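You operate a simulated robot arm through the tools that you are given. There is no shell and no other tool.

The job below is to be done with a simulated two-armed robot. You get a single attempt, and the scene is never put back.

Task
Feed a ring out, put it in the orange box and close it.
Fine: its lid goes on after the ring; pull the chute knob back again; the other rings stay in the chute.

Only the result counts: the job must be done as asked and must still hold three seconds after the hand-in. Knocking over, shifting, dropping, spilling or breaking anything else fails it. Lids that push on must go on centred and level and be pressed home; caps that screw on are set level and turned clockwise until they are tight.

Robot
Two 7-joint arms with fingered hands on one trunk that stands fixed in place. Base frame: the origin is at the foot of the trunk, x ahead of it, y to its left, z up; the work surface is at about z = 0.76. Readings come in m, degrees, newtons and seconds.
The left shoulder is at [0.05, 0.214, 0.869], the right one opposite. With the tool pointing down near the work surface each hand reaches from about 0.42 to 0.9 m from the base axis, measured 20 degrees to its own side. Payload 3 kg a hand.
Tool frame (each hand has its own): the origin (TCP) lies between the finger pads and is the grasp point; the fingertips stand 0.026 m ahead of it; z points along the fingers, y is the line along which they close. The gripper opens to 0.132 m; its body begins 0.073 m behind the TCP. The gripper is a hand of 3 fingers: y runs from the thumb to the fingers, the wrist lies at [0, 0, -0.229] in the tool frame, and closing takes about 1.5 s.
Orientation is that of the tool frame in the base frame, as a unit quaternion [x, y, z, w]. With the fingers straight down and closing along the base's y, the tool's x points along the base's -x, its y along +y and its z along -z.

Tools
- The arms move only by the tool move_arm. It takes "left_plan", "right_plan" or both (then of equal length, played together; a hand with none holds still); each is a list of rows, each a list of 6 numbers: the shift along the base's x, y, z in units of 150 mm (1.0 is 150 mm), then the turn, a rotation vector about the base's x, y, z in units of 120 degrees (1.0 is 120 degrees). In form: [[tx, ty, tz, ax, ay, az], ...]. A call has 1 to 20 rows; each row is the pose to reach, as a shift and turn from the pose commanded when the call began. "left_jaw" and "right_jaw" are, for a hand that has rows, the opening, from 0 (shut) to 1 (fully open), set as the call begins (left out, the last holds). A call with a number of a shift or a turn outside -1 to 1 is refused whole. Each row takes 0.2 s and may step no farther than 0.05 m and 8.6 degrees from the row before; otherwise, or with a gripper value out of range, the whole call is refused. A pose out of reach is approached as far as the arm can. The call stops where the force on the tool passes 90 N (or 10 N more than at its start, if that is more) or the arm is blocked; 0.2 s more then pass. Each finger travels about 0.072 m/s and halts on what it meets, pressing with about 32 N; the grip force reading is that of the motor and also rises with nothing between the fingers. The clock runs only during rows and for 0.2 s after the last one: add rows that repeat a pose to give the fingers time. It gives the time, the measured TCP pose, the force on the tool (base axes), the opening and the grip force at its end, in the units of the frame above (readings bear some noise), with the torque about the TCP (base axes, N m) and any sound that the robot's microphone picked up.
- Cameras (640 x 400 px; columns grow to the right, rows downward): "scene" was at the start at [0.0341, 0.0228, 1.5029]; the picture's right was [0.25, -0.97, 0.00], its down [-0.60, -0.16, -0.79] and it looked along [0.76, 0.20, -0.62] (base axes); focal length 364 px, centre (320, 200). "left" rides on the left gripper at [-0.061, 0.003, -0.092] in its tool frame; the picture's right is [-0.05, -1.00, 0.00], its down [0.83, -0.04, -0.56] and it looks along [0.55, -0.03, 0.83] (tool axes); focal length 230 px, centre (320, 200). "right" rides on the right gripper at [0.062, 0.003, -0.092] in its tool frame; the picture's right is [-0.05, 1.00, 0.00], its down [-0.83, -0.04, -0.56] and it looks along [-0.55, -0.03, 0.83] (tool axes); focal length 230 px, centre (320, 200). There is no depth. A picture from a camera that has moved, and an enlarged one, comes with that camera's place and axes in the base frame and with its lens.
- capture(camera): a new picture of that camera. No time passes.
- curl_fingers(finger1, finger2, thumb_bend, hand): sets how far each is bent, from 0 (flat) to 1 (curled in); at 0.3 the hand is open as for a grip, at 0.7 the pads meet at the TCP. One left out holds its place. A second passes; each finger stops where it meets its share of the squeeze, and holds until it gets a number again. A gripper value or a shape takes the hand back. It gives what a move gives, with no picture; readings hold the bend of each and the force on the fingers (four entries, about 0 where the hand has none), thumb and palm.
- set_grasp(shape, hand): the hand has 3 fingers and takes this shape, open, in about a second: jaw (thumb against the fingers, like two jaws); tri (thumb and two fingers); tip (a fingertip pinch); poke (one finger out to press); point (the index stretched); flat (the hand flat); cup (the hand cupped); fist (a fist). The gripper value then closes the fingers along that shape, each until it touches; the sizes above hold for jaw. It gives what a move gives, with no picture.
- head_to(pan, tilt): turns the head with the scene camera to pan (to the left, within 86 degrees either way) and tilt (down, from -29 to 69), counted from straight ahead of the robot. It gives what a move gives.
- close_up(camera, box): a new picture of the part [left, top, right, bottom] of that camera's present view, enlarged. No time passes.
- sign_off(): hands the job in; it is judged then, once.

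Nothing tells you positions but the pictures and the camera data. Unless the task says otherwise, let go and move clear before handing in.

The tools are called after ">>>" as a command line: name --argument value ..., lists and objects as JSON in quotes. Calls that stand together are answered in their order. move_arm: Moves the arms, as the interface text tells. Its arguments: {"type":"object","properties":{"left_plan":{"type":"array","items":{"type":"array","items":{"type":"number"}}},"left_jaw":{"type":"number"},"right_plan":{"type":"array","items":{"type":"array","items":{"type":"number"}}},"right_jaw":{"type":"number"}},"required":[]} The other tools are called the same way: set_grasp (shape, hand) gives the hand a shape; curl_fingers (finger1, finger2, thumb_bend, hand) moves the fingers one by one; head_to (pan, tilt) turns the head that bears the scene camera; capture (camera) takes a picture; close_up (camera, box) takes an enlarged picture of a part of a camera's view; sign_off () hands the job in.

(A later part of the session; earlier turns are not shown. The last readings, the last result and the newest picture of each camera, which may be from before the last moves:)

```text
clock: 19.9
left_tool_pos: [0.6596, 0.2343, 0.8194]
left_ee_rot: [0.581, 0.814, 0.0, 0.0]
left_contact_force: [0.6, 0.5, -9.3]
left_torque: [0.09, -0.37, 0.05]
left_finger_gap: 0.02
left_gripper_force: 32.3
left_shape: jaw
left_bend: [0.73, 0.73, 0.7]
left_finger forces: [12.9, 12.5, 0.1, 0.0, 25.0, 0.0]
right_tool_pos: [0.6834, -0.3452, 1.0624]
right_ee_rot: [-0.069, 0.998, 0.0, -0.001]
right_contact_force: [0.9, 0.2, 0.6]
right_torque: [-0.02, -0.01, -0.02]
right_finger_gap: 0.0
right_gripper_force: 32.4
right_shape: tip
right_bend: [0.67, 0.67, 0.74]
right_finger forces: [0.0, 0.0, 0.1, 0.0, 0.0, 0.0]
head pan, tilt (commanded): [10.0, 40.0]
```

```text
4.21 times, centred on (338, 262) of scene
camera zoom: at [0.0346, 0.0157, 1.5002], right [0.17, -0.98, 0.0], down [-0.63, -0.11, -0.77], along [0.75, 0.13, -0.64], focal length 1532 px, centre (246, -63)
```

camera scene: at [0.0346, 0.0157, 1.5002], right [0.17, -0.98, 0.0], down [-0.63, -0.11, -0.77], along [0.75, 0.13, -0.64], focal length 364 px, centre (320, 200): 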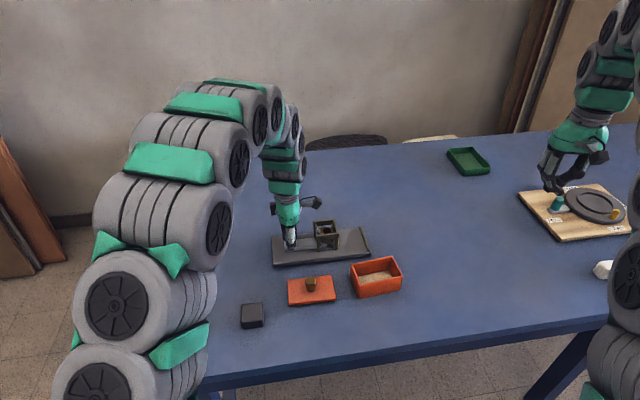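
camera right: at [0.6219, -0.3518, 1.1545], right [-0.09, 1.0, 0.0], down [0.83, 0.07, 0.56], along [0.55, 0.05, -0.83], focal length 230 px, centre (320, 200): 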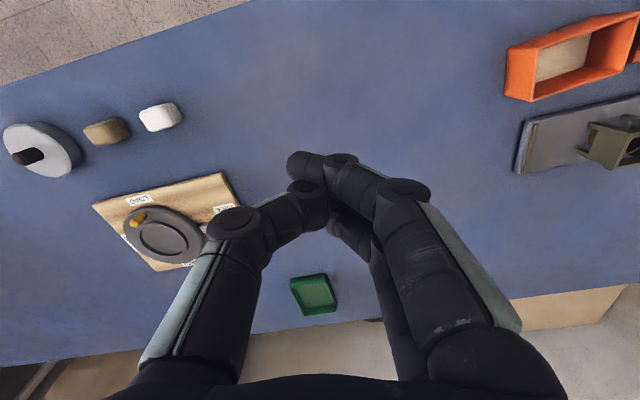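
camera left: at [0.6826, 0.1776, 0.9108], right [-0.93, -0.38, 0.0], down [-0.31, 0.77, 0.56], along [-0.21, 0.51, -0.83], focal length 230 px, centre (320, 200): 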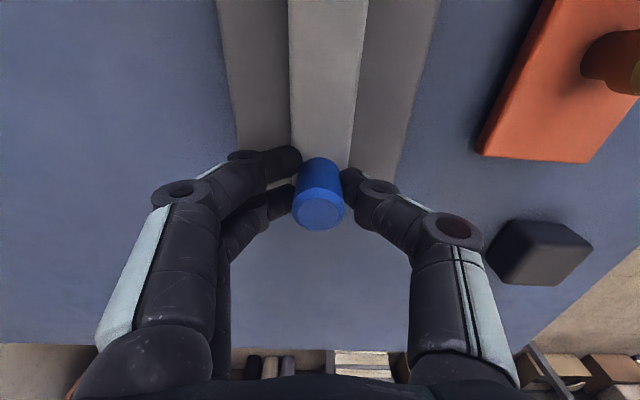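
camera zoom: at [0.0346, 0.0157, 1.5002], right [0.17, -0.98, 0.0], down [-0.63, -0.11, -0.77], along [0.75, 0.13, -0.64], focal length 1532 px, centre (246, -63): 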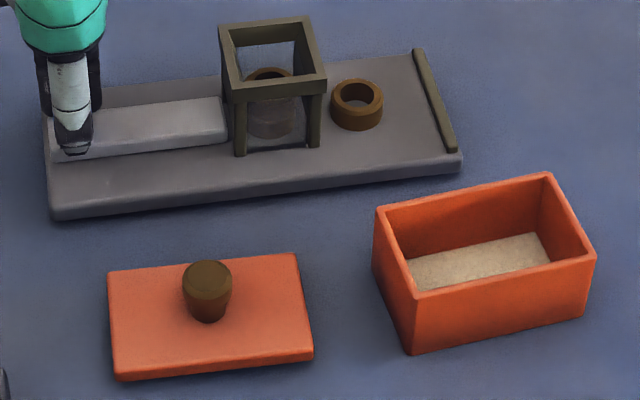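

The slider tip is back exactly where it was relative to the chute. The plate appears a hair lifted because the hand is pulling up at about 9 N, so I'll lower slightly to unload it and then release gently.

>>> move_arm --left_plan '[[0, 0, -0.005, 0, 0, 0], [0, 0, -0.01, 0, 0, 0], [0, 0, -0.01, 0, 0, 0]]'

>>> close_up --camera "scene" --box '[300, 210, 350, 260]'

```text
clock: 20.7
left_tool_pos: [0.6594, 0.2328, 0.8184]
left_ee_rot: [0.579, 0.815, 0.0, 0.0]
left_contact_force: [0.4, 1.0, -9.2]
left_torque: [0.07, -0.33, 0.02]
left_finger_gap: 0.02
left_gripper_force: 31.8
left_shape: jaw
left_bend: [0.73, 0.73, 0.7]
left_finger forces: [13.5, 12.3, 0.0, 0.0, 25.0, 0.0]
right_tool_pos: [0.6835, -0.3449, 1.062]
right_ee_rot: [-0.07, 0.998, 0.0, 0.0]
right_contact_force: [0.2, 0.5, -1.0]
right_torque: [0.05, 0.0, -0.01]
right_finger_gap: 0.0001
right_gripper_force: 31.7
right_shape: tip
right_bend: [0.67, 0.67, 0.74]
right_finger forces: [0.1, 0.0, 0.0, 0.1, 0.1, 0.0]
head pan, tilt (commanded): [10.0, 40.0]
```

```text
8.00 times, centred on (325, 235) of scene
camera zoom: at [0.0346, 0.0157, 1.5002], right [0.17, -0.98, 0.0], down [-0.63, -0.11, -0.77], along [0.75, 0.13, -0.64], focal length 2912 px, centre (280, -80)
```

zoom: 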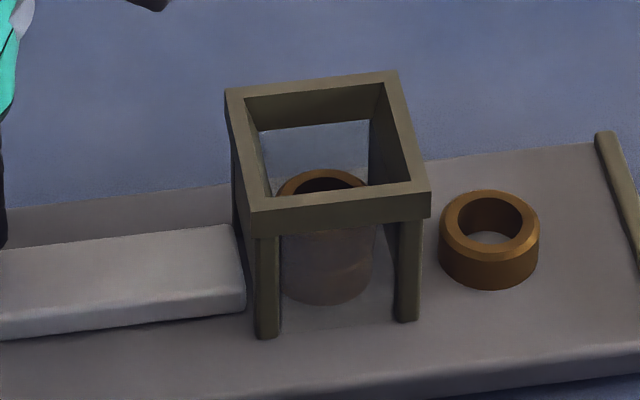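

The load stays at 9 N, so the plate end is being held up a little. I'll lower another 1.5 mm.

>>> move_arm --left_plan '[[0, 0, -0.005, 0, 0, 0], [0, 0, -0.01, 0, 0, 0], [0, 0, -0.01, 0, 0, 0]]'

>>> close_up --camera "scene" --box '[300, 210, 350, 260]'

```text
clock: 21.5
left_tool_pos: [0.6608, 0.2344, 0.8179]
left_ee_rot: [0.578, 0.816, 0.001, 0.001]
left_contact_force: [-3.9, -1.7, 10.6]
left_torque: [0.1, -0.33, 0.0]
left_finger_gap: 0.0207
left_gripper_force: 31.6
left_shape: jaw
left_bend: [0.74, 0.73, 0.7]
left_finger forces: [15.0, 15.4, 0.0, 0.0, 34.7, 0.1]
right_tool_pos: [0.6827, -0.3469, 1.0635]
right_ee_rot: [-0.071, 0.997, 0.0, 0.0]
right_contact_force: [0.0, 0.4, -0.3]
right_torque: [0.01, 0.03, 0.01]
right_finger_gap: 0.0002
right_gripper_force: 32.1
right_shape: tip
right_bend: [0.67, 0.67, 0.74]
right_finger forces: [0.1, 0.0, 0.1, 0.1, 0.0, 0.0]
head pan, tilt (commanded): [10.0, 40.0]
```

```text
8.00 times, centred on (325, 235) of scene
camera zoom: at [0.0343, 0.0156, 1.5002], right [0.17, -0.98, 0.0], down [-0.63, -0.11, -0.77], along [0.75, 0.13, -0.64], focal length 2912 px, centre (280, -80)
```

zoom: 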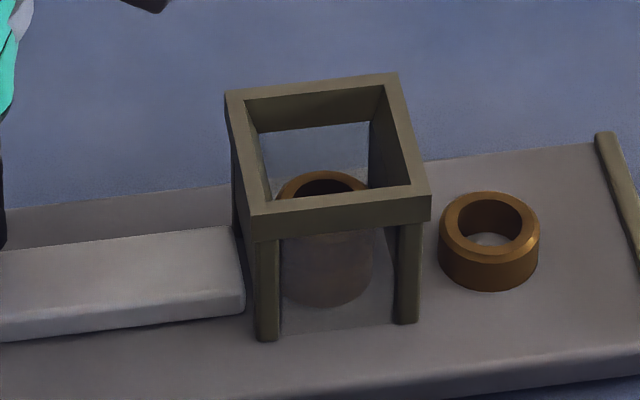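

The plate is flat on the table again with a light load. I'll nudge the last half millimetre back, then release and rise.

>>> move_arm --left_plan '[[-0.0015, 0.004, 0, 0, 0, 0], [-0.0015, 0.004, 0, 0, 0, 0]]'

>>> move_arm --left_plan '[[0, 0, 0, 0, 0, 0], [0, 0, 0, 0, 0, 0], [0, 0, 0, 0, 0, 0], [0, 0, 0, 0, 0, 0], [0, 0, 0.1, 0, 0, 0], [0, 0, 0.25, 0, 0, 0], [0, 0, 0.45, 0, 0, 0], [0, 0, 0.7, 0, 0, 0], [0, 0, 0.7, 0, 0, 0]]' --left_jaw 0.4

>>> capture --camera "left"

>>> close_up --camera "scene" --box '[265, 215, 410, 310]'

```text
clock: 22.1
left_tool_pos: [0.6597, 0.2347, 0.8173]
left_ee_rot: [0.579, 0.815, 0.001, 0.001]
left_contact_force: [-1.4, -1.6, 16.5]
left_torque: [0.13, -0.42, 0.0]
left_finger_gap: 0.0207
left_gripper_force: 32.0
left_shape: jaw
left_bend: [0.74, 0.74, 0.7]
left_finger forces: [16.5, 16.9, 0.1, 0.0, 36.1, 0.0]
right_tool_pos: [0.6829, -0.3471, 1.0624]
right_ee_rot: [-0.071, 0.997, -0.001, 0.0]
right_contact_force: [0.5, 0.2, 0.3]
right_torque: [-0.01, -0.01, -0.01]
right_finger_gap: 0.0001
right_gripper_force: 31.7
right_shape: tip
right_bend: [0.67, 0.67, 0.74]
right_finger forces: [0.1, 0.0, 0.0, 0.0, 0.0, 0.0]
head pan, tilt (commanded): [10.0, 40.0]
```

```text
clock: 24.1
left_tool_pos: [0.6607, 0.2354, 0.9224]
left_ee_rot: [0.58, 0.815, 0.0, 0.0]
left_contact_force: [0.1, 0.2, -0.8]
left_torque: [0.01, 0.0, -0.02]
left_finger_gap: 0.0525
left_gripper_force: 0.1
left_shape: jaw
left_bend: [0.73, 0.73, 0.7]
left_finger forces: [0.0, 0.0, 0.1, 0.0, 0.0, 0.0]
right_tool_pos: [0.6823, -0.3466, 1.0624]
right_ee_rot: [-0.071, 0.998, 0.0, -0.001]
right_contact_force: [0.2, 0.4, 0.6]
right_torque: [0.0, -0.01, 0.0]
right_finger_gap: 0.0
right_gripper_force: 32.0
right_shape: tip
right_bend: [0.67, 0.67, 0.74]
right_finger forces: [0.0, 0.0, 0.0, 0.0, 0.0, 0.0]
head pan, tilt (commanded): [10.0, 40.0]
```

```text
taken
camera left: at [0.6839, 0.1793, 1.0133], right [-0.93, -0.38, 0.0], down [-0.31, 0.77, 0.56], along [-0.21, 0.51, -0.83], focal length 230 px, centre (320, 200)
```

left: 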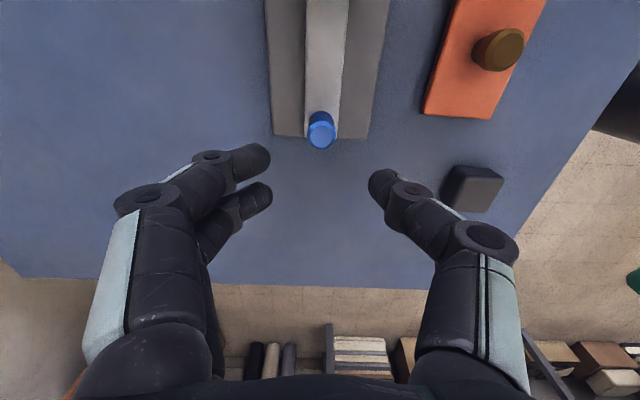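

```text
4.21 times, centred on (338, 262) of scene
camera zoom: at [0.0345, 0.0157, 1.5002], right [0.17, -0.98, 0.0], down [-0.63, -0.11, -0.77], along [0.75, 0.13, -0.64], focal length 1532 px, centre (246, -63)
```

zoom: 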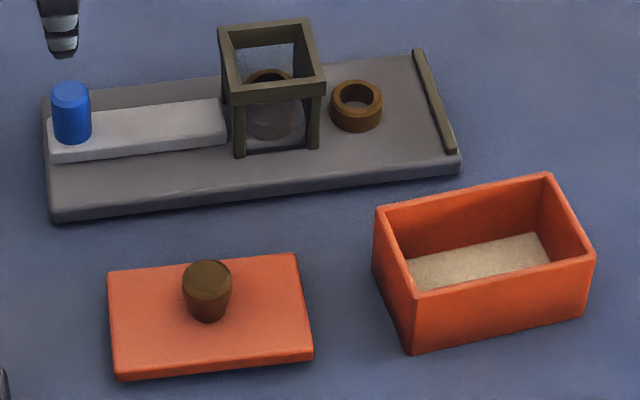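

The knob is back and released, and the ring lies free on the plate. Next I'll move the left hand, kept at this height and orientation, over the ring.

>>> move_arm --left_plan '[[0.08, -0.22, 0, 0, 0, 0], [0.16, -0.44, 0, 0, 0, 0], [0.24, -0.66, 0, 0, 0, 0], [0.32, -0.83, 0, 0, 0, 0], [0.39, -0.98, 0, 0, 0, 0], [0.39, -0.98, 0, 0, 0, 0]]'

>>> capture --camera "left"

>>> close_up --camera "scene" --box '[265, 215, 410, 310]'

```text
clock: 25.5
left_tool_pos: [0.7203, 0.086, 0.9233]
left_ee_rot: [0.58, 0.815, 0.0, 0.0]
left_contact_force: [0.0, 1.0, -0.3]
left_torque: [-0.03, -0.01, 0.01]
left_finger_gap: 0.0526
left_gripper_force: 0.0
left_shape: jaw
left_bend: [0.73, 0.73, 0.7]
left_finger forces: [0.0, 0.1, 0.1, 0.0, 0.0, 0.0]
right_tool_pos: [0.6831, -0.3469, 1.0626]
right_ee_rot: [-0.07, 0.998, 0.0, 0.0]
right_contact_force: [-0.7, -0.9, 1.1]
right_torque: [0.03, 0.0, 0.01]
right_finger_gap: 0.0001
right_gripper_force: 32.0
right_shape: tip
right_bend: [0.67, 0.67, 0.74]
right_finger forces: [0.0, 0.0, 0.0, 0.0, 0.0, 0.1]
head pan, tilt (commanded): [10.0, 40.0]
```

```text
taken
camera left: at [0.7436, 0.0309, 1.0135], right [-0.93, -0.38, 0.0], down [-0.31, 0.77, 0.56], along [-0.21, 0.51, -0.83], focal length 230 px, centre (320, 200)
```

left: 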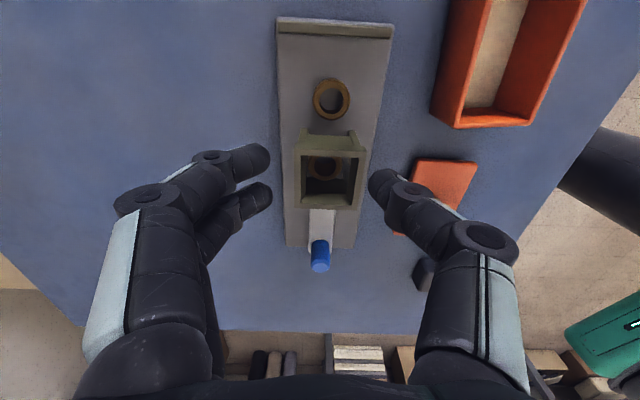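

```text
4.21 times, centred on (338, 262) of scene
camera zoom: at [0.0345, 0.0157, 1.5002], right [0.17, -0.98, 0.0], down [-0.63, -0.11, -0.77], along [0.75, 0.13, -0.64], focal length 1532 px, centre (246, -63)
```

zoom: 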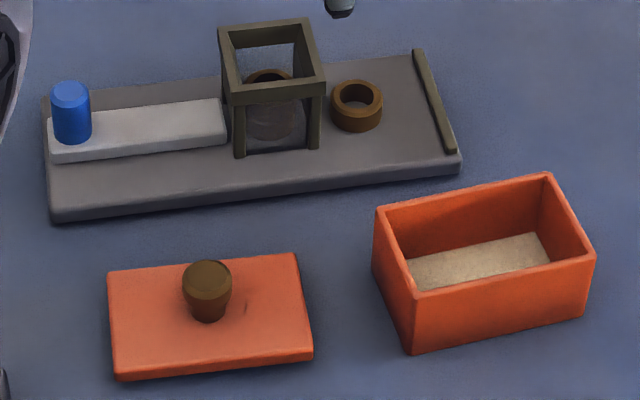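

>>> close_up --camera "left" --box '[260, 10, 400, 110]'

>>> close_up --camera "left" --box '[270, 130, 390, 280]'

```text
4.00 times, centred on (330, 60) of left
camera zoom: at [0.7436, 0.0309, 1.0135], right [-0.93, -0.38, 0.0], down [-0.31, 0.77, 0.56], along [-0.21, 0.51, -0.83], focal length 920 px, centre (280, 760)
```

zoom: 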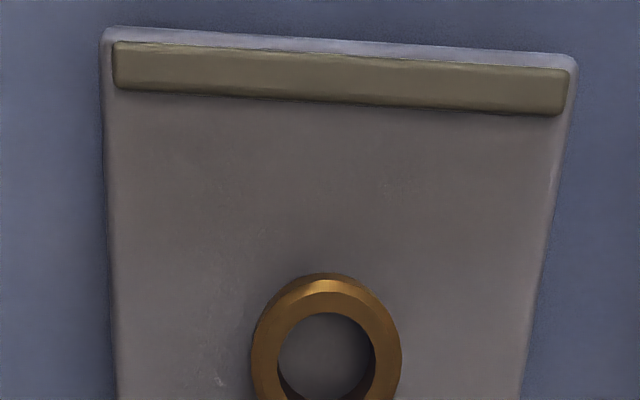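

```text
2.67 times, centred on (330, 205) of left
camera zoom: at [0.7436, 0.0309, 1.0135], right [-0.93, -0.38, 0.0], down [-0.31, 0.77, 0.56], along [-0.21, 0.51, -0.83], focal length 614 px, centre (293, 187)
```

zoom: 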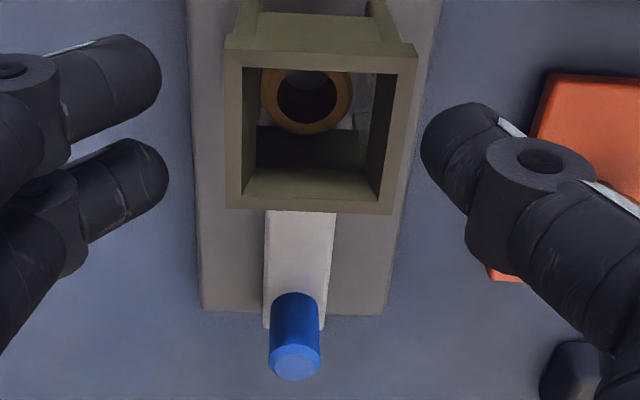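

Ring located at about (0.718, 0.062), on the slide axis, 58 mm from the chute centre. I'll centre the open hand over it, biased slightly away from the chute, and come partway down.

>>> move_arm --left_plan '[[-0.006, -0.09, 0, 0, 0, 0], [-0.011, -0.181, 0, 0, 0, 0], [-0.011, -0.181, -0.15, 0, 0, 0], [-0.011, -0.181, -0.3, 0, 0, 0], [-0.011, -0.181, -0.45, 0, 0, 0], [-0.011, -0.181, -0.55, 0, 0, 0], [-0.011, -0.181, -0.55, 0, 0, 0]]' --left_jaw 0.45

>>> capture --camera "left"

>>> close_up --camera "scene" --box '[290, 180, 410, 270]'

```text
clock: 27.1
left_tool_pos: [0.7164, 0.06, 0.8409]
left_ee_rot: [0.579, 0.815, 0.0, 0.0]
left_contact_force: [0.2, -0.5, -0.4]
left_torque: [0.0, -0.01, 0.01]
left_finger_gap: 0.0591
left_gripper_force: 0.0
left_shape: jaw
left_bend: [0.73, 0.73, 0.7]
left_finger forces: [0.0, 0.1, 0.1, 0.0, 0.0, 0.0]
right_tool_pos: [0.6821, -0.3456, 1.0615]
right_ee_rot: [-0.07, 0.998, 0.0, 0.0]
right_contact_force: [0.6, -0.2, -0.3]
right_torque: [-0.03, -0.01, 0.03]
right_finger_gap: 0.0
right_gripper_force: 31.9
right_shape: tip
right_bend: [0.67, 0.67, 0.74]
right_finger forces: [0.1, 0.0, 0.1, 0.0, 0.0, 0.0]
head pan, tilt (commanded): [10.0, 40.0]
```

```text
taken
camera left: at [0.7398, 0.0034, 0.9316], right [-0.93, -0.38, 0.0], down [-0.31, 0.77, 0.56], along [-0.21, 0.51, -0.83], focal length 230 px, centre (320, 200)
```

left: 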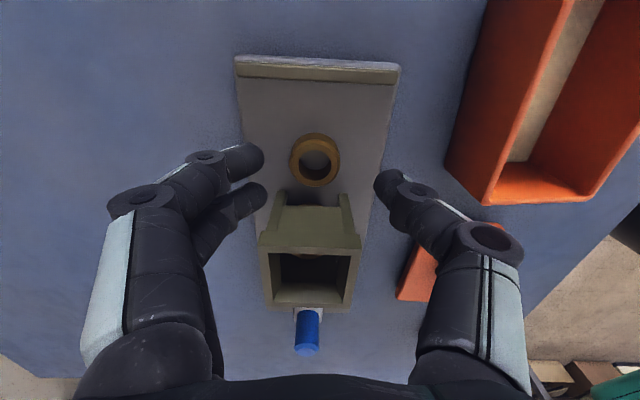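

```text
4.44 times, centred on (350, 225) of scene
camera zoom: at [0.0345, 0.0157, 1.5002], right [0.17, -0.98, 0.0], down [-0.63, -0.11, -0.77], along [0.75, 0.13, -0.64], focal length 1618 px, centre (187, 89)
```

zoom: 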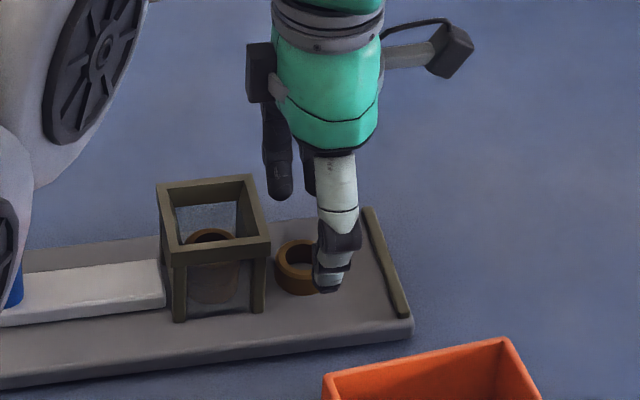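

The ring sits about 2.5 mm toward the finger side; I'll correct for that and come down to just above the plate.

>>> move_arm --left_plan '[[0.016, 0.005, -0.05, 0, 0, 0], [0.016, 0.005, -0.12, 0, 0, 0], [0.016, 0.005, -0.18, 0, 0, 0], [0.016, 0.005, -0.2, 0, 0, 0], [0.016, 0.005, -0.2, 0, 0, 0]]'

>>> capture --camera "left"

>>> close_up --camera "scene" --box '[290, 180, 410, 270]'

```text
clock: 28.3
left_tool_pos: [0.7179, 0.0611, 0.8108]
left_ee_rot: [0.579, 0.815, 0.0, 0.0]
left_contact_force: [0.3, 0.1, 0.5]
left_torque: [0.04, -0.01, 0.0]
left_finger_gap: 0.0588
left_gripper_force: 0.0
left_shape: jaw
left_bend: [0.73, 0.73, 0.7]
left_finger forces: [0.0, 0.1, 0.0, 0.0, 0.0, 0.0]
right_tool_pos: [0.683, -0.3458, 1.061]
right_ee_rot: [-0.071, 0.997, 0.0, -0.001]
right_contact_force: [0.2, -0.4, -0.6]
right_torque: [-0.01, 0.02, -0.04]
right_finger_gap: 0.0
right_gripper_force: 32.5
right_shape: tip
right_bend: [0.67, 0.67, 0.74]
right_finger forces: [0.0, 0.0, 0.0, 0.0, 0.0, 0.1]
head pan, tilt (commanded): [10.0, 40.0]
```

```text
taken
camera left: at [0.7423, 0.0051, 0.9013], right [-0.93, -0.38, 0.0], down [-0.31, 0.77, 0.56], along [-0.21, 0.51, -0.83], focal length 230 px, centre (320, 200)
```

left: 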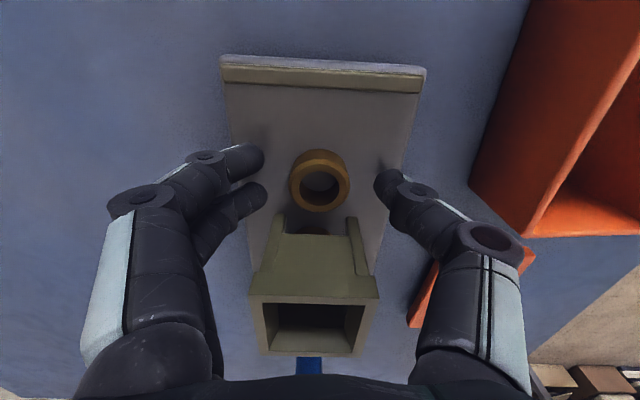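

```text
4.44 times, centred on (350, 225) of scene
camera zoom: at [0.0345, 0.0157, 1.5002], right [0.17, -0.98, 0.0], down [-0.63, -0.11, -0.77], along [0.75, 0.13, -0.64], focal length 1618 px, centre (187, 89)
```

zoom: 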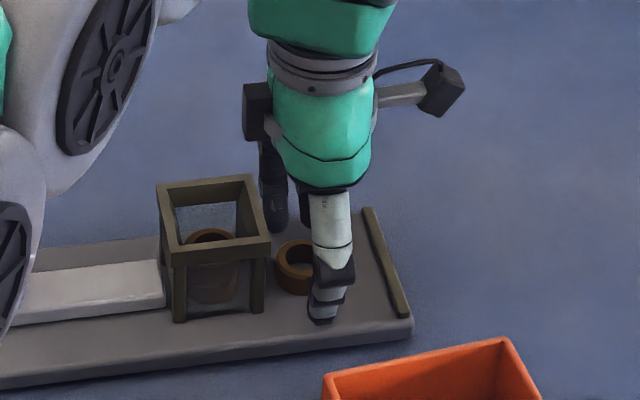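

The ring is centred between the finger pads. I'll lower another 4 mm and check for contact.

>>> move_arm --left_plan '[[0, 0, -0.013, 0, 0, 0], [0, 0, -0.027, 0, 0, 0], [0, 0, -0.027, 0, 0, 0]]'

```text
clock: 29.1
left_tool_pos: [0.7184, 0.0609, 0.8071]
left_ee_rot: [0.579, 0.816, 0.001, 0.0]
left_contact_force: [0.0, 1.4, 8.2]
left_torque: [0.11, -0.3, 0.06]
left_finger_gap: 0.059
left_gripper_force: 0.0
left_shape: jaw
left_bend: [0.74, 0.74, 0.7]
left_finger forces: [4.3, 4.3, 0.0, 0.0, 0.1, 0.0]
right_tool_pos: [0.6823, -0.3459, 1.0604]
right_ee_rot: [-0.07, 0.998, -0.001, 0.0]
right_contact_force: [0.1, -0.6, -0.1]
right_torque: [0.03, 0.0, -0.02]
right_finger_gap: 0.0001
right_gripper_force: 31.8
right_shape: tip
right_bend: [0.67, 0.67, 0.74]
right_finger forces: [0.1, 0.0, 0.1, 0.0, 0.0, 0.1]
head pan, tilt (commanded): [10.0, 40.0]
```

The fingertips just touched the plate, so that's the floor. I'll rise 2 mm and close on the ring.

>>> move_arm --left_plan '[[0, 0, 0.013, 0, 0, 0], [0, 0, 0.013, 0, 0, 0]]'

>>> move_arm --left_plan '[[0, 0, 0, 0, 0, 0], [0, 0, 0, 0, 0, 0], [0, 0, 0, 0, 0, 0], [0, 0, 0, 0, 0, 0], [0, 0, 0, 0, 0, 0]]' --left_jaw 0.1

>>> capture --camera "left"

>>> close_up --camera "scene" --box '[290, 180, 410, 270]'

```text
clock: 29.7
left_tool_pos: [0.7189, 0.0609, 0.8077]
left_ee_rot: [0.58, 0.815, 0.0, 0.0]
left_contact_force: [-0.2, -0.2, 0.5]
left_torque: [-0.02, 0.0, -0.01]
left_finger_gap: 0.0592
left_gripper_force: 0.0
left_shape: jaw
left_bend: [0.73, 0.73, 0.7]
left_finger forces: [0.0, 0.0, 0.0, 0.1, 0.1, 0.0]
right_tool_pos: [0.6831, -0.346, 1.0627]
right_ee_rot: [-0.071, 0.997, 0.0, -0.001]
right_contact_force: [0.0, -0.4, -0.3]
right_torque: [0.0, -0.03, 0.04]
right_finger_gap: 0.0
right_gripper_force: 32.3
right_shape: tip
right_bend: [0.67, 0.67, 0.74]
right_finger forces: [0.0, 0.1, 0.1, 0.0, 0.0, 0.1]
head pan, tilt (commanded): [10.0, 40.0]
```

```text
clock: 30.9
left_tool_pos: [0.7194, 0.0603, 0.8084]
left_ee_rot: [0.58, 0.815, 0.0, 0.0]
left_contact_force: [-0.5, 0.0, -0.2]
left_torque: [0.01, -0.01, 0.01]
left_finger_gap: 0.0245
left_gripper_force: 31.9
left_shape: jaw
left_bend: [0.73, 0.73, 0.7]
left_finger forces: [13.5, 15.3, 0.0, 0.1, 28.2, 0.1]
right_tool_pos: [0.6834, -0.3459, 1.0624]
right_ee_rot: [-0.071, 0.997, 0.0, 0.001]
right_contact_force: [0.2, -0.1, 0.3]
right_torque: [0.02, -0.02, 0.0]
right_finger_gap: 0.0
right_gripper_force: 31.4
right_shape: tip
right_bend: [0.67, 0.67, 0.74]
right_finger forces: [0.1, 0.1, 0.0, 0.0, 0.0, 0.0]
head pan, tilt (commanded): [10.0, 40.0]
```

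```text
taken
camera left: at [0.7421, 0.0044, 0.8991], right [-0.93, -0.38, 0.0], down [-0.31, 0.77, 0.56], along [-0.21, 0.51, -0.83], focal length 230 px, centre (320, 200)
```

left: 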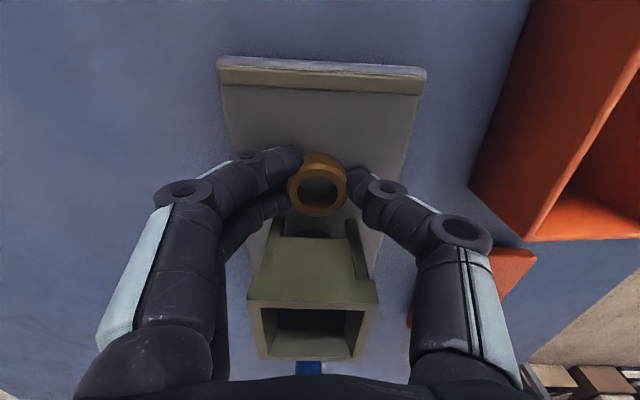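

```text
4.44 times, centred on (350, 225) of scene
camera zoom: at [0.0345, 0.0157, 1.5002], right [0.17, -0.98, 0.0], down [-0.63, -0.11, -0.77], along [0.75, 0.13, -0.64], focal length 1618 px, centre (187, 89)
```

zoom: 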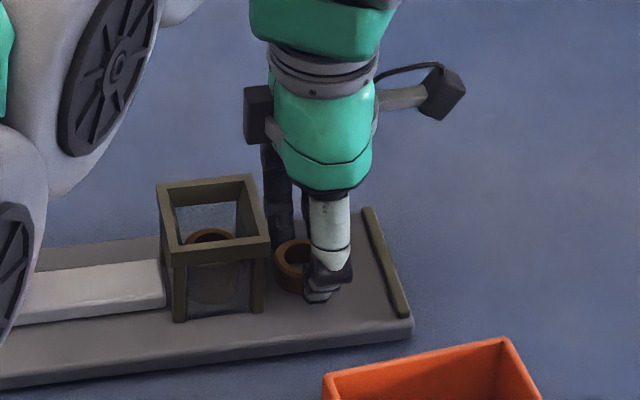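

The ring is gripped with three contacts. I'll lift it slowly straight up, then check it.

>>> move_arm --left_plan '[[0, 0, 0.03, 0, 0, 0], [0, 0, 0.08, 0, 0, 0], [0, 0, 0.15, 0, 0, 0], [0, 0, 0.25, 0, 0, 0], [0, 0, 0.4, 0, 0, 0], [0, 0, 0.55, 0, 0, 0], [0, 0, 0.7, 0, 0, 0], [0, 0, 0.7, 0, 0, 0]]'

>>> capture --camera "left"

>>> capture --camera "scene"

>>> close_up --camera "scene" --box '[265, 200, 410, 310]'

```text
clock: 32.7
left_tool_pos: [0.717, 0.0616, 0.9132]
left_ee_rot: [0.579, 0.815, 0.0, 0.0]
left_contact_force: [-0.1, 0.9, 0.1]
left_torque: [0.04, 0.0, -0.01]
left_finger_gap: 0.0242
left_gripper_force: 32.4
left_shape: jaw
left_bend: [0.73, 0.73, 0.7]
left_finger forces: [13.9, 15.6, 0.1, 0.0, 28.2, 0.1]
right_tool_pos: [0.6834, -0.3467, 1.0616]
right_ee_rot: [-0.07, 0.998, 0.0, 0.0]
right_contact_force: [-0.6, 0.4, -0.9]
right_torque: [-0.02, 0.03, -0.01]
right_finger_gap: 0.0
right_gripper_force: 31.9
right_shape: tip
right_bend: [0.67, 0.67, 0.74]
right_finger forces: [0.1, 0.1, 0.0, 0.1, 0.0, 0.0]
head pan, tilt (commanded): [10.0, 40.0]
```

```text
taken
camera left: at [0.7407, 0.0056, 1.0048], right [-0.93, -0.38, 0.0], down [-0.31, 0.77, 0.56], along [-0.21, 0.51, -0.83], focal length 230 px, centre (320, 200)
```

left: 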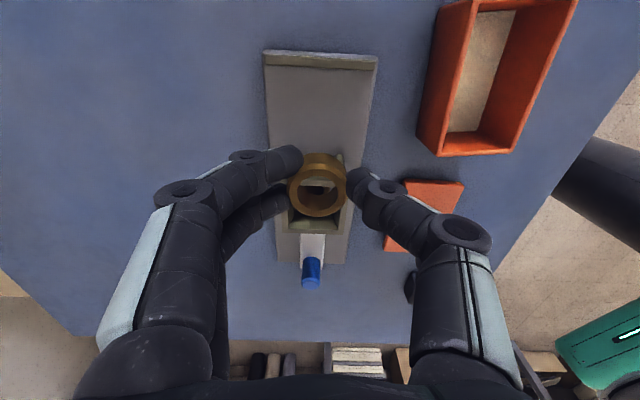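

```text
taken
camera scene: at [0.0345, 0.0157, 1.5002], right [0.17, -0.98, 0.0], down [-0.63, -0.11, -0.77], along [0.75, 0.13, -0.64], focal length 364 px, centre (320, 200)
```

scene: 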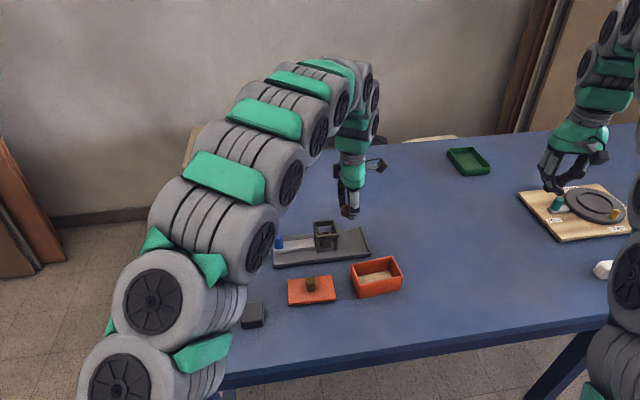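

```text
3.64 times, centred on (338, 255) of scene
camera zoom: at [0.0345, 0.0157, 1.5002], right [0.17, -0.98, 0.0], down [-0.63, -0.11, -0.77], along [0.75, 0.13, -0.64], focal length 1324 px, centre (256, 0)
```

zoom: 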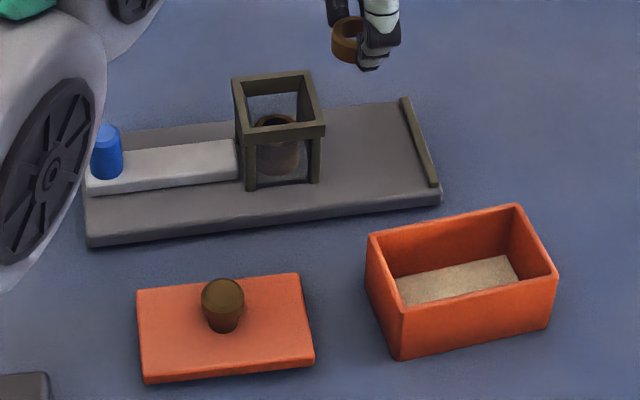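

The ring is securely held, with the chute and other rings undisturbed. I'll zoom in on the box from both cameras to pin down its position and yaw.

>>> close_up --camera "left" --box '[400, 0, 600, 170]'

>>> close_up --camera "scene" --box '[340, 245, 415, 305]'

>>> close_up --camera "scene" --box '[275, 260, 350, 315]'

```text
2.35 times, centred on (500, 85) of left
camera zoom: at [0.7407, 0.0056, 1.0048], right [-0.93, -0.38, 0.0], down [-0.31, 0.77, 0.56], along [-0.21, 0.51, -0.83], focal length 541 px, centre (-104, 471)
```

zoom: 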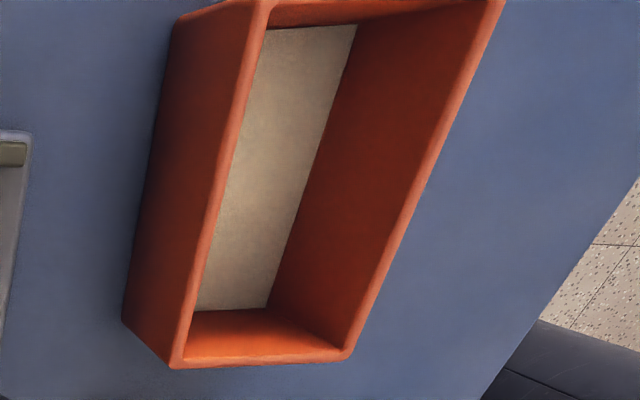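

```text
6.67 times, centred on (378, 275) of scene
camera zoom: at [0.0345, 0.0157, 1.5002], right [0.17, -0.98, 0.0], down [-0.63, -0.11, -0.77], along [0.75, 0.13, -0.64], focal length 2426 px, centre (-63, -300)
```

zoom: 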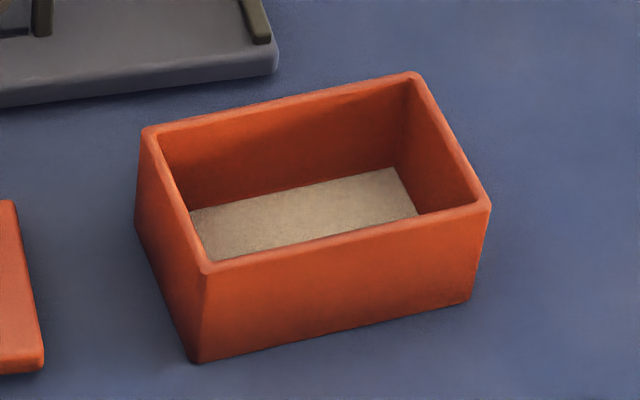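

```text
7.27 times, centred on (312, 288) of scene
camera zoom: at [0.0345, 0.0157, 1.5002], right [0.17, -0.98, 0.0], down [-0.63, -0.11, -0.77], along [0.75, 0.13, -0.64], focal length 2647 px, centre (374, -436)
```

zoom: 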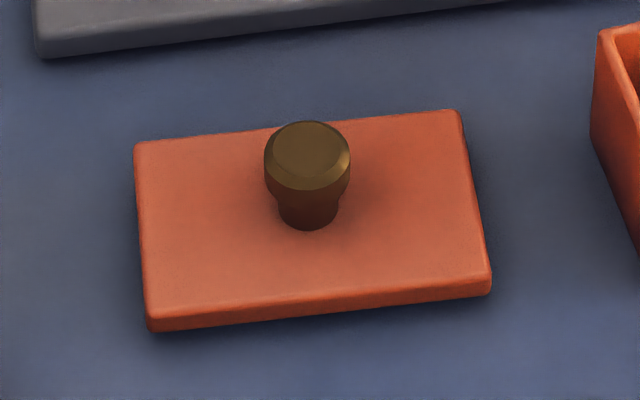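

Box measured: rim at z about 0.813, outer size about 106 × 64 mm, centre about (0.607, -0.020), long axis yawed about 25° from -y. The lid is about 112 × 70 mm, centre about (0.559, 0.130), yaw about 17.4°. I'll carry the ring over the box and turn the hand to close along the box's long side, so the fingers fit inside.

>>> move_arm --left_plan '[[-0.061, -0.046, 0, 0, 0, 0.0667], [-0.122, -0.091, 0, 0, 0, 0.1335], [-0.183, -0.137, 0, 0, 0, 0.2], [-0.244, -0.182, 0, 0, 0, 0.267], [-0.306, -0.228, 0, 0, 0, 0.334], [-0.367, -0.274, 0, 0, 0, 0.4], [-0.428, -0.319, 0, 0, 0, 0.467], [-0.489, -0.365, 0, 0, 0, 0.534], [-0.55, -0.41, 0, 0, 0, 0.6], [-0.611, -0.456, 0, 0, 0, 0.667], [-0.672, -0.502, 0, 0, 0, 0.734], [-0.733, -0.547, 0, 0, 0, 0.801], [-0.733, -0.547, 0, 0, 0, 0.801]]'

>>> capture --camera "left"

>>> capture --camera "scene"

```text
clock: 35.5
left_tool_pos: [0.6095, -0.0202, 0.9139]
left_ee_rot: [-0.219, 0.976, -0.001, -0.001]
left_contact_force: [0.0, -0.4, 0.0]
left_torque: [0.03, -0.02, 0.03]
left_finger_gap: 0.0243
left_gripper_force: 31.5
left_shape: jaw
left_bend: [0.73, 0.73, 0.7]
left_finger forces: [14.5, 15.9, 0.0, 0.1, 28.2, 0.1]
right_tool_pos: [0.6839, -0.3455, 1.0618]
right_ee_rot: [-0.07, 0.998, 0.0, 0.0]
right_contact_force: [0.8, 0.0, 0.4]
right_torque: [0.05, 0.01, 0.03]
right_finger_gap: 0.0005
right_gripper_force: 31.7
right_shape: tip
right_bend: [0.67, 0.67, 0.74]
right_finger forces: [0.1, 0.0, 0.0, 0.0, 0.1, 0.0]
head pan, tilt (commanded): [10.0, 40.0]
```

```text
taken
camera left: at [0.6626, 0.0094, 1.0038], right [0.48, -0.88, 0.0], down [-0.73, -0.4, 0.56], along [-0.49, -0.26, -0.83], focal length 230 px, centre (320, 200)
```

left: 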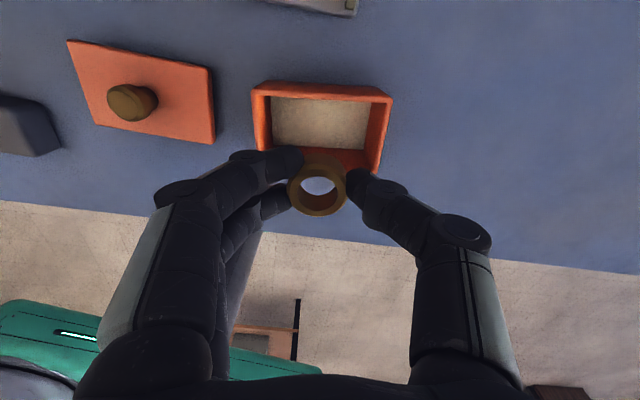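

```text
taken
camera scene: at [0.0345, 0.0157, 1.5002], right [0.17, -0.98, 0.0], down [-0.63, -0.11, -0.77], along [0.75, 0.13, -0.64], focal length 364 px, centre (320, 200)
```

scene: 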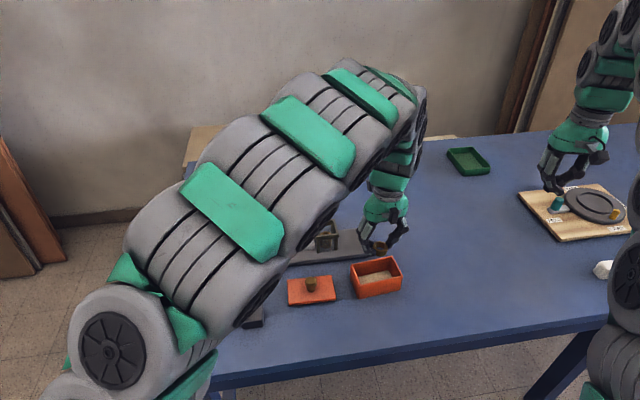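

>>> close_up --camera "left" --box '[230, 60, 410, 220]'

>>> close_up --camera "scene" --box '[330, 220, 430, 310]'

```text
2.50 times, centred on (320, 140) of left
camera zoom: at [0.6626, 0.0094, 1.0038], right [0.48, -0.88, 0.0], down [-0.73, -0.4, 0.56], along [-0.49, -0.26, -0.83], focal length 575 px, centre (320, 350)
```

zoom: 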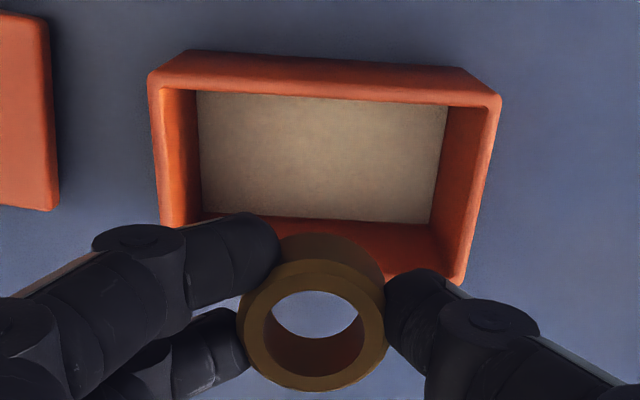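

```text
4.44 times, centred on (380, 265) of scene
camera zoom: at [0.0345, 0.0157, 1.5002], right [0.17, -0.98, 0.0], down [-0.63, -0.11, -0.77], along [0.75, 0.13, -0.64], focal length 1618 px, centre (53, -89)
```

zoom: 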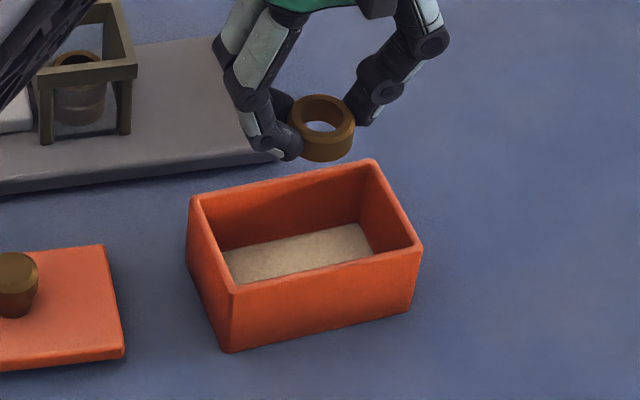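

The hand is centred on the box within about 1.5 mm and aligned with it. I'll lower the ring into the box opening.

>>> move_arm --left_plan '[[0, 0, -0.12, 0, 0, 0], [0, 0, -0.24, 0, 0, 0], [0, 0, -0.36, 0, 0, 0], [0, 0, -0.44, 0, 0, 0], [0, 0, -0.5, 0, 0, 0], [0, 0, -0.5, 0, 0, 0]]'

>>> capture --camera "left"

>>> close_up --camera "scene" --box '[330, 220, 430, 310]'

```text
clock: 36.9
left_tool_pos: [0.6075, -0.0205, 0.8373]
left_ee_rot: [-0.219, 0.976, 0.0, 0.0]
left_contact_force: [-0.7, -0.6, 0.1]
left_torque: [-0.01, 0.0, -0.05]
left_finger_gap: 0.0244
left_gripper_force: 32.0
left_shape: jaw
left_bend: [0.73, 0.73, 0.7]
left_finger forces: [14.4, 16.0, 0.0, 0.0, 28.2, 0.1]
right_tool_pos: [0.6834, -0.346, 1.0611]
right_ee_rot: [-0.07, 0.998, 0.001, 0.0]
right_contact_force: [0.8, -0.5, -0.5]
right_torque: [0.03, -0.04, 0.04]
right_finger_gap: 0.0
right_gripper_force: 31.9
right_shape: tip
right_bend: [0.67, 0.67, 0.74]
right_finger forces: [0.1, 0.0, 0.0, 0.0, 0.0, 0.0]
head pan, tilt (commanded): [10.0, 40.0]
```

```text
taken
camera left: at [0.6623, 0.0094, 0.9284], right [0.47, -0.88, 0.0], down [-0.73, -0.39, 0.56], along [-0.49, -0.26, -0.83], focal length 230 px, centre (320, 200)
```

left: 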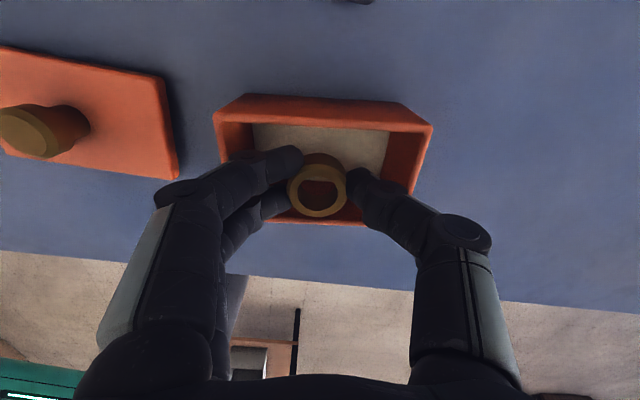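

```text
4.44 times, centred on (380, 265) of scene
camera zoom: at [0.0345, 0.0157, 1.5002], right [0.17, -0.98, 0.0], down [-0.63, -0.11, -0.77], along [0.75, 0.13, -0.64], focal length 1618 px, centre (53, -89)
```

zoom: 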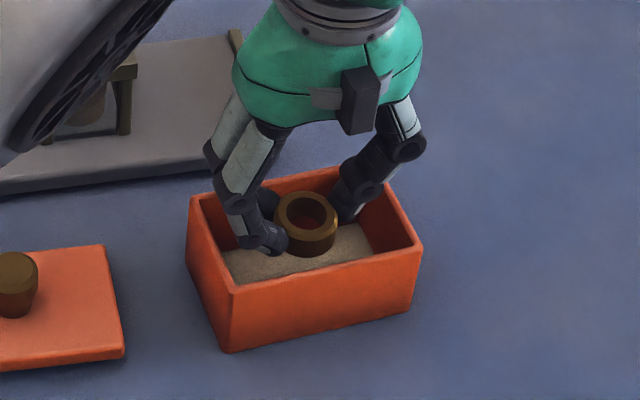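

The ring is inside the rim with clearance on all sides. I'll go 6 mm lower and open the fingers only slightly so they don't touch the walls.

>>> move_arm --left_plan '[[0, 0, -0.02, 0, 0, 0], [0, 0, -0.04, 0, 0, 0], [0, 0, -0.04, 0, 0, 0]]'

>>> close_up --camera "scene" --box '[330, 220, 430, 310]'

```text
clock: 37.7
left_tool_pos: [0.6076, -0.0203, 0.8305]
left_ee_rot: [-0.219, 0.976, 0.001, 0.0]
left_contact_force: [-0.4, 0.1, 0.2]
left_torque: [0.05, 0.01, 0.03]
left_finger_gap: 0.0242
left_gripper_force: 32.0
left_shape: jaw
left_bend: [0.73, 0.73, 0.7]
left_finger forces: [14.4, 16.0, 0.1, 0.0, 28.2, 0.0]
right_tool_pos: [0.6832, -0.3452, 1.0618]
right_ee_rot: [-0.071, 0.997, 0.0, 0.0]
right_contact_force: [1.0, -0.5, -0.5]
right_torque: [0.03, 0.0, -0.01]
right_finger_gap: 0.0
right_gripper_force: 31.6
right_shape: tip
right_bend: [0.67, 0.67, 0.74]
right_finger forces: [0.0, 0.1, 0.1, 0.0, 0.0, 0.0]
head pan, tilt (commanded): [10.0, 40.0]
```

```text
4.44 times, centred on (380, 265) of scene
camera zoom: at [0.0345, 0.0157, 1.5002], right [0.17, -0.98, 0.0], down [-0.63, -0.11, -0.77], along [0.75, 0.13, -0.64], focal length 1618 px, centre (53, -89)
```

zoom: 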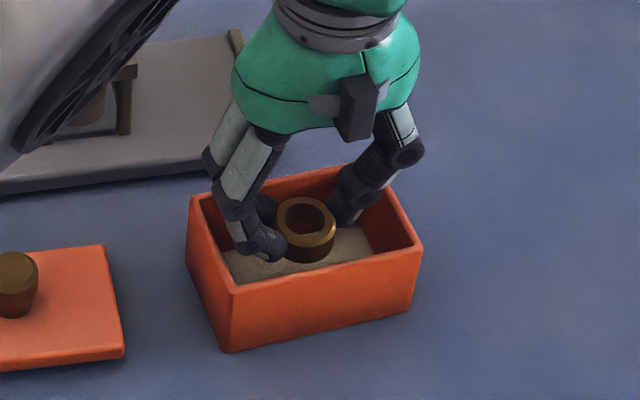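

>>> move_arm --left_plan '[[0, 0, 0, 0, 0, 0], [0, 0, 0, 0, 0, 0], [0, 0, 0, 0, 0, 0]]' --left_jaw 0.27

>>> close_up --camera "scene" --box '[330, 220, 430, 310]'

>>> capture --camera "left"

```text
clock: 38.5
left_tool_pos: [0.6076, -0.0214, 0.83]
left_ee_rot: [-0.219, 0.976, 0.0, -0.001]
left_contact_force: [0.0, 0.6, -0.2]
left_torque: [0.0, 0.0, -0.02]
left_finger_gap: 0.0354
left_gripper_force: 0.1
left_shape: jaw
left_bend: [0.73, 0.73, 0.7]
left_finger forces: [0.0, 0.0, 0.0, 0.1, 0.1, 0.0]
right_tool_pos: [0.6831, -0.3455, 1.0616]
right_ee_rot: [-0.071, 0.997, 0.0, 0.0]
right_contact_force: [0.1, 0.1, -0.1]
right_torque: [0.01, 0.01, 0.02]
right_finger_gap: 0.0
right_gripper_force: 31.6
right_shape: tip
right_bend: [0.67, 0.67, 0.74]
right_finger forces: [0.0, 0.0, 0.0, 0.0, 0.0, 0.1]
head pan, tilt (commanded): [10.0, 40.0]
```

```text
4.44 times, centred on (380, 265) of scene
camera zoom: at [0.0345, 0.0157, 1.5002], right [0.17, -0.98, 0.0], down [-0.63, -0.11, -0.77], along [0.75, 0.13, -0.64], focal length 1618 px, centre (53, -89)
```

zoom: 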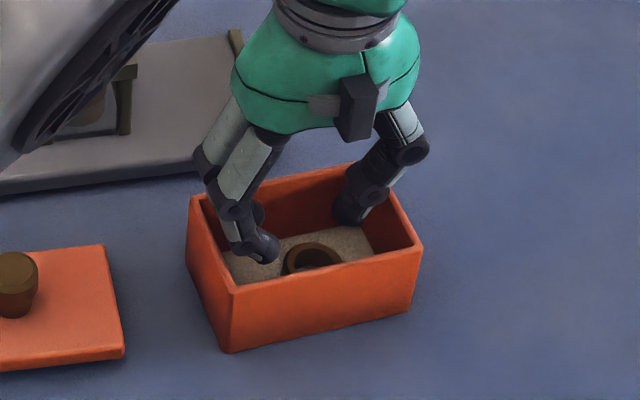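

```text
taken
camera left: at [0.6629, 0.0097, 0.9228], right [0.47, -0.88, 0.0], down [-0.73, -0.39, 0.56], along [-0.49, -0.26, -0.83], focal length 230 px, centre (320, 200)
```

left: 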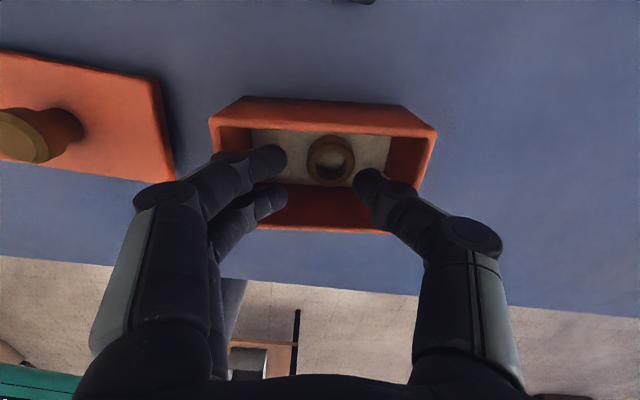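

The ring is lying flat on the floor of the box. I'll rise straight up out of the box, then move toward the lid.

>>> move_arm --left_plan '[[0, 0, 0.1, 0, 0, 0], [0, 0, 0.25, 0, 0, 0], [0, 0, 0.42, 0, 0, 0], [0, 0, 0.6, 0, 0, 0], [-0.06, 0.18, 0.6, 0, 0, 0], [-0.12, 0.38, 0.6, 0, 0, -0.033], [-0.18, 0.57, 0.6, 0, 0, -0.066], [-0.24, 0.76, 0.6, 0, 0, -0.066], [-0.29, 0.9, 0.6, 0, 0, -0.066], [-0.29, 0.9, 0.6, 0, 0, -0.066]]'

>>> capture --camera "left"

>>> capture --camera "scene"

```text
clock: 40.7
left_tool_pos: [0.5668, 0.1148, 0.9215]
left_ee_rot: [-0.15, 0.989, 0.0, 0.0]
left_contact_force: [0.4, 0.0, -0.2]
left_torque: [-0.05, 0.02, -0.02]
left_finger_gap: 0.0355
left_gripper_force: 0.1
left_shape: jaw
left_bend: [0.73, 0.73, 0.7]
left_finger forces: [0.0, 0.0, 0.1, 0.1, 0.0, 0.1]
right_tool_pos: [0.6824, -0.346, 1.0626]
right_ee_rot: [-0.071, 0.997, 0.0, 0.0]
right_contact_force: [0.6, 0.0, 0.1]
right_torque: [-0.02, 0.02, 0.02]
right_finger_gap: 0.0001
right_gripper_force: 32.0
right_shape: tip
right_bend: [0.67, 0.67, 0.74]
right_finger forces: [0.0, 0.0, 0.0, 0.0, 0.1, 0.0]
head pan, tilt (commanded): [10.0, 40.0]
```

```text
taken
camera left: at [0.6247, 0.1369, 1.0125], right [0.35, -0.94, 0.0], down [-0.78, -0.29, 0.55], along [-0.52, -0.19, -0.83], focal length 230 px, centre (320, 200)
```

left: 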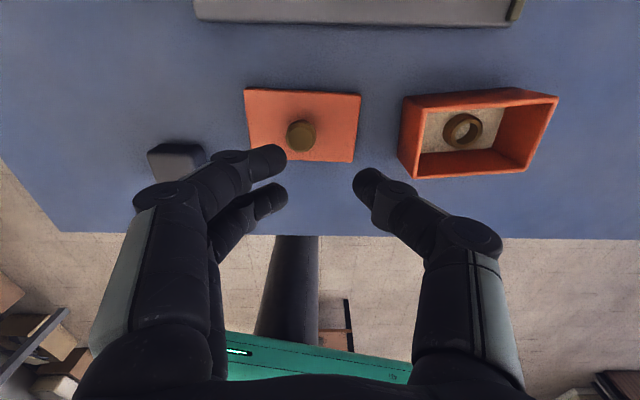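

```text
taken
camera scene: at [0.0345, 0.0157, 1.5002], right [0.17, -0.98, 0.0], down [-0.63, -0.11, -0.77], along [0.75, 0.13, -0.64], focal length 364 px, centre (320, 200)
```

scene: 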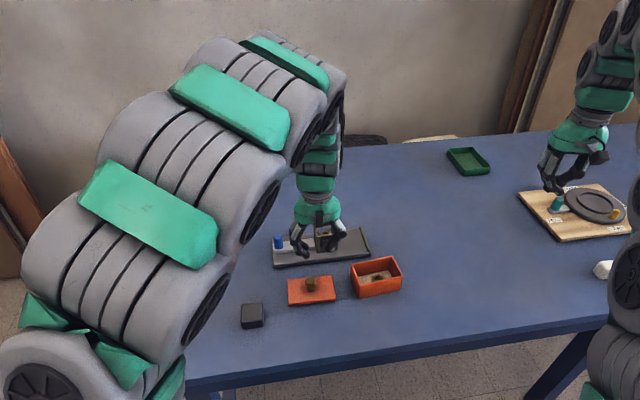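

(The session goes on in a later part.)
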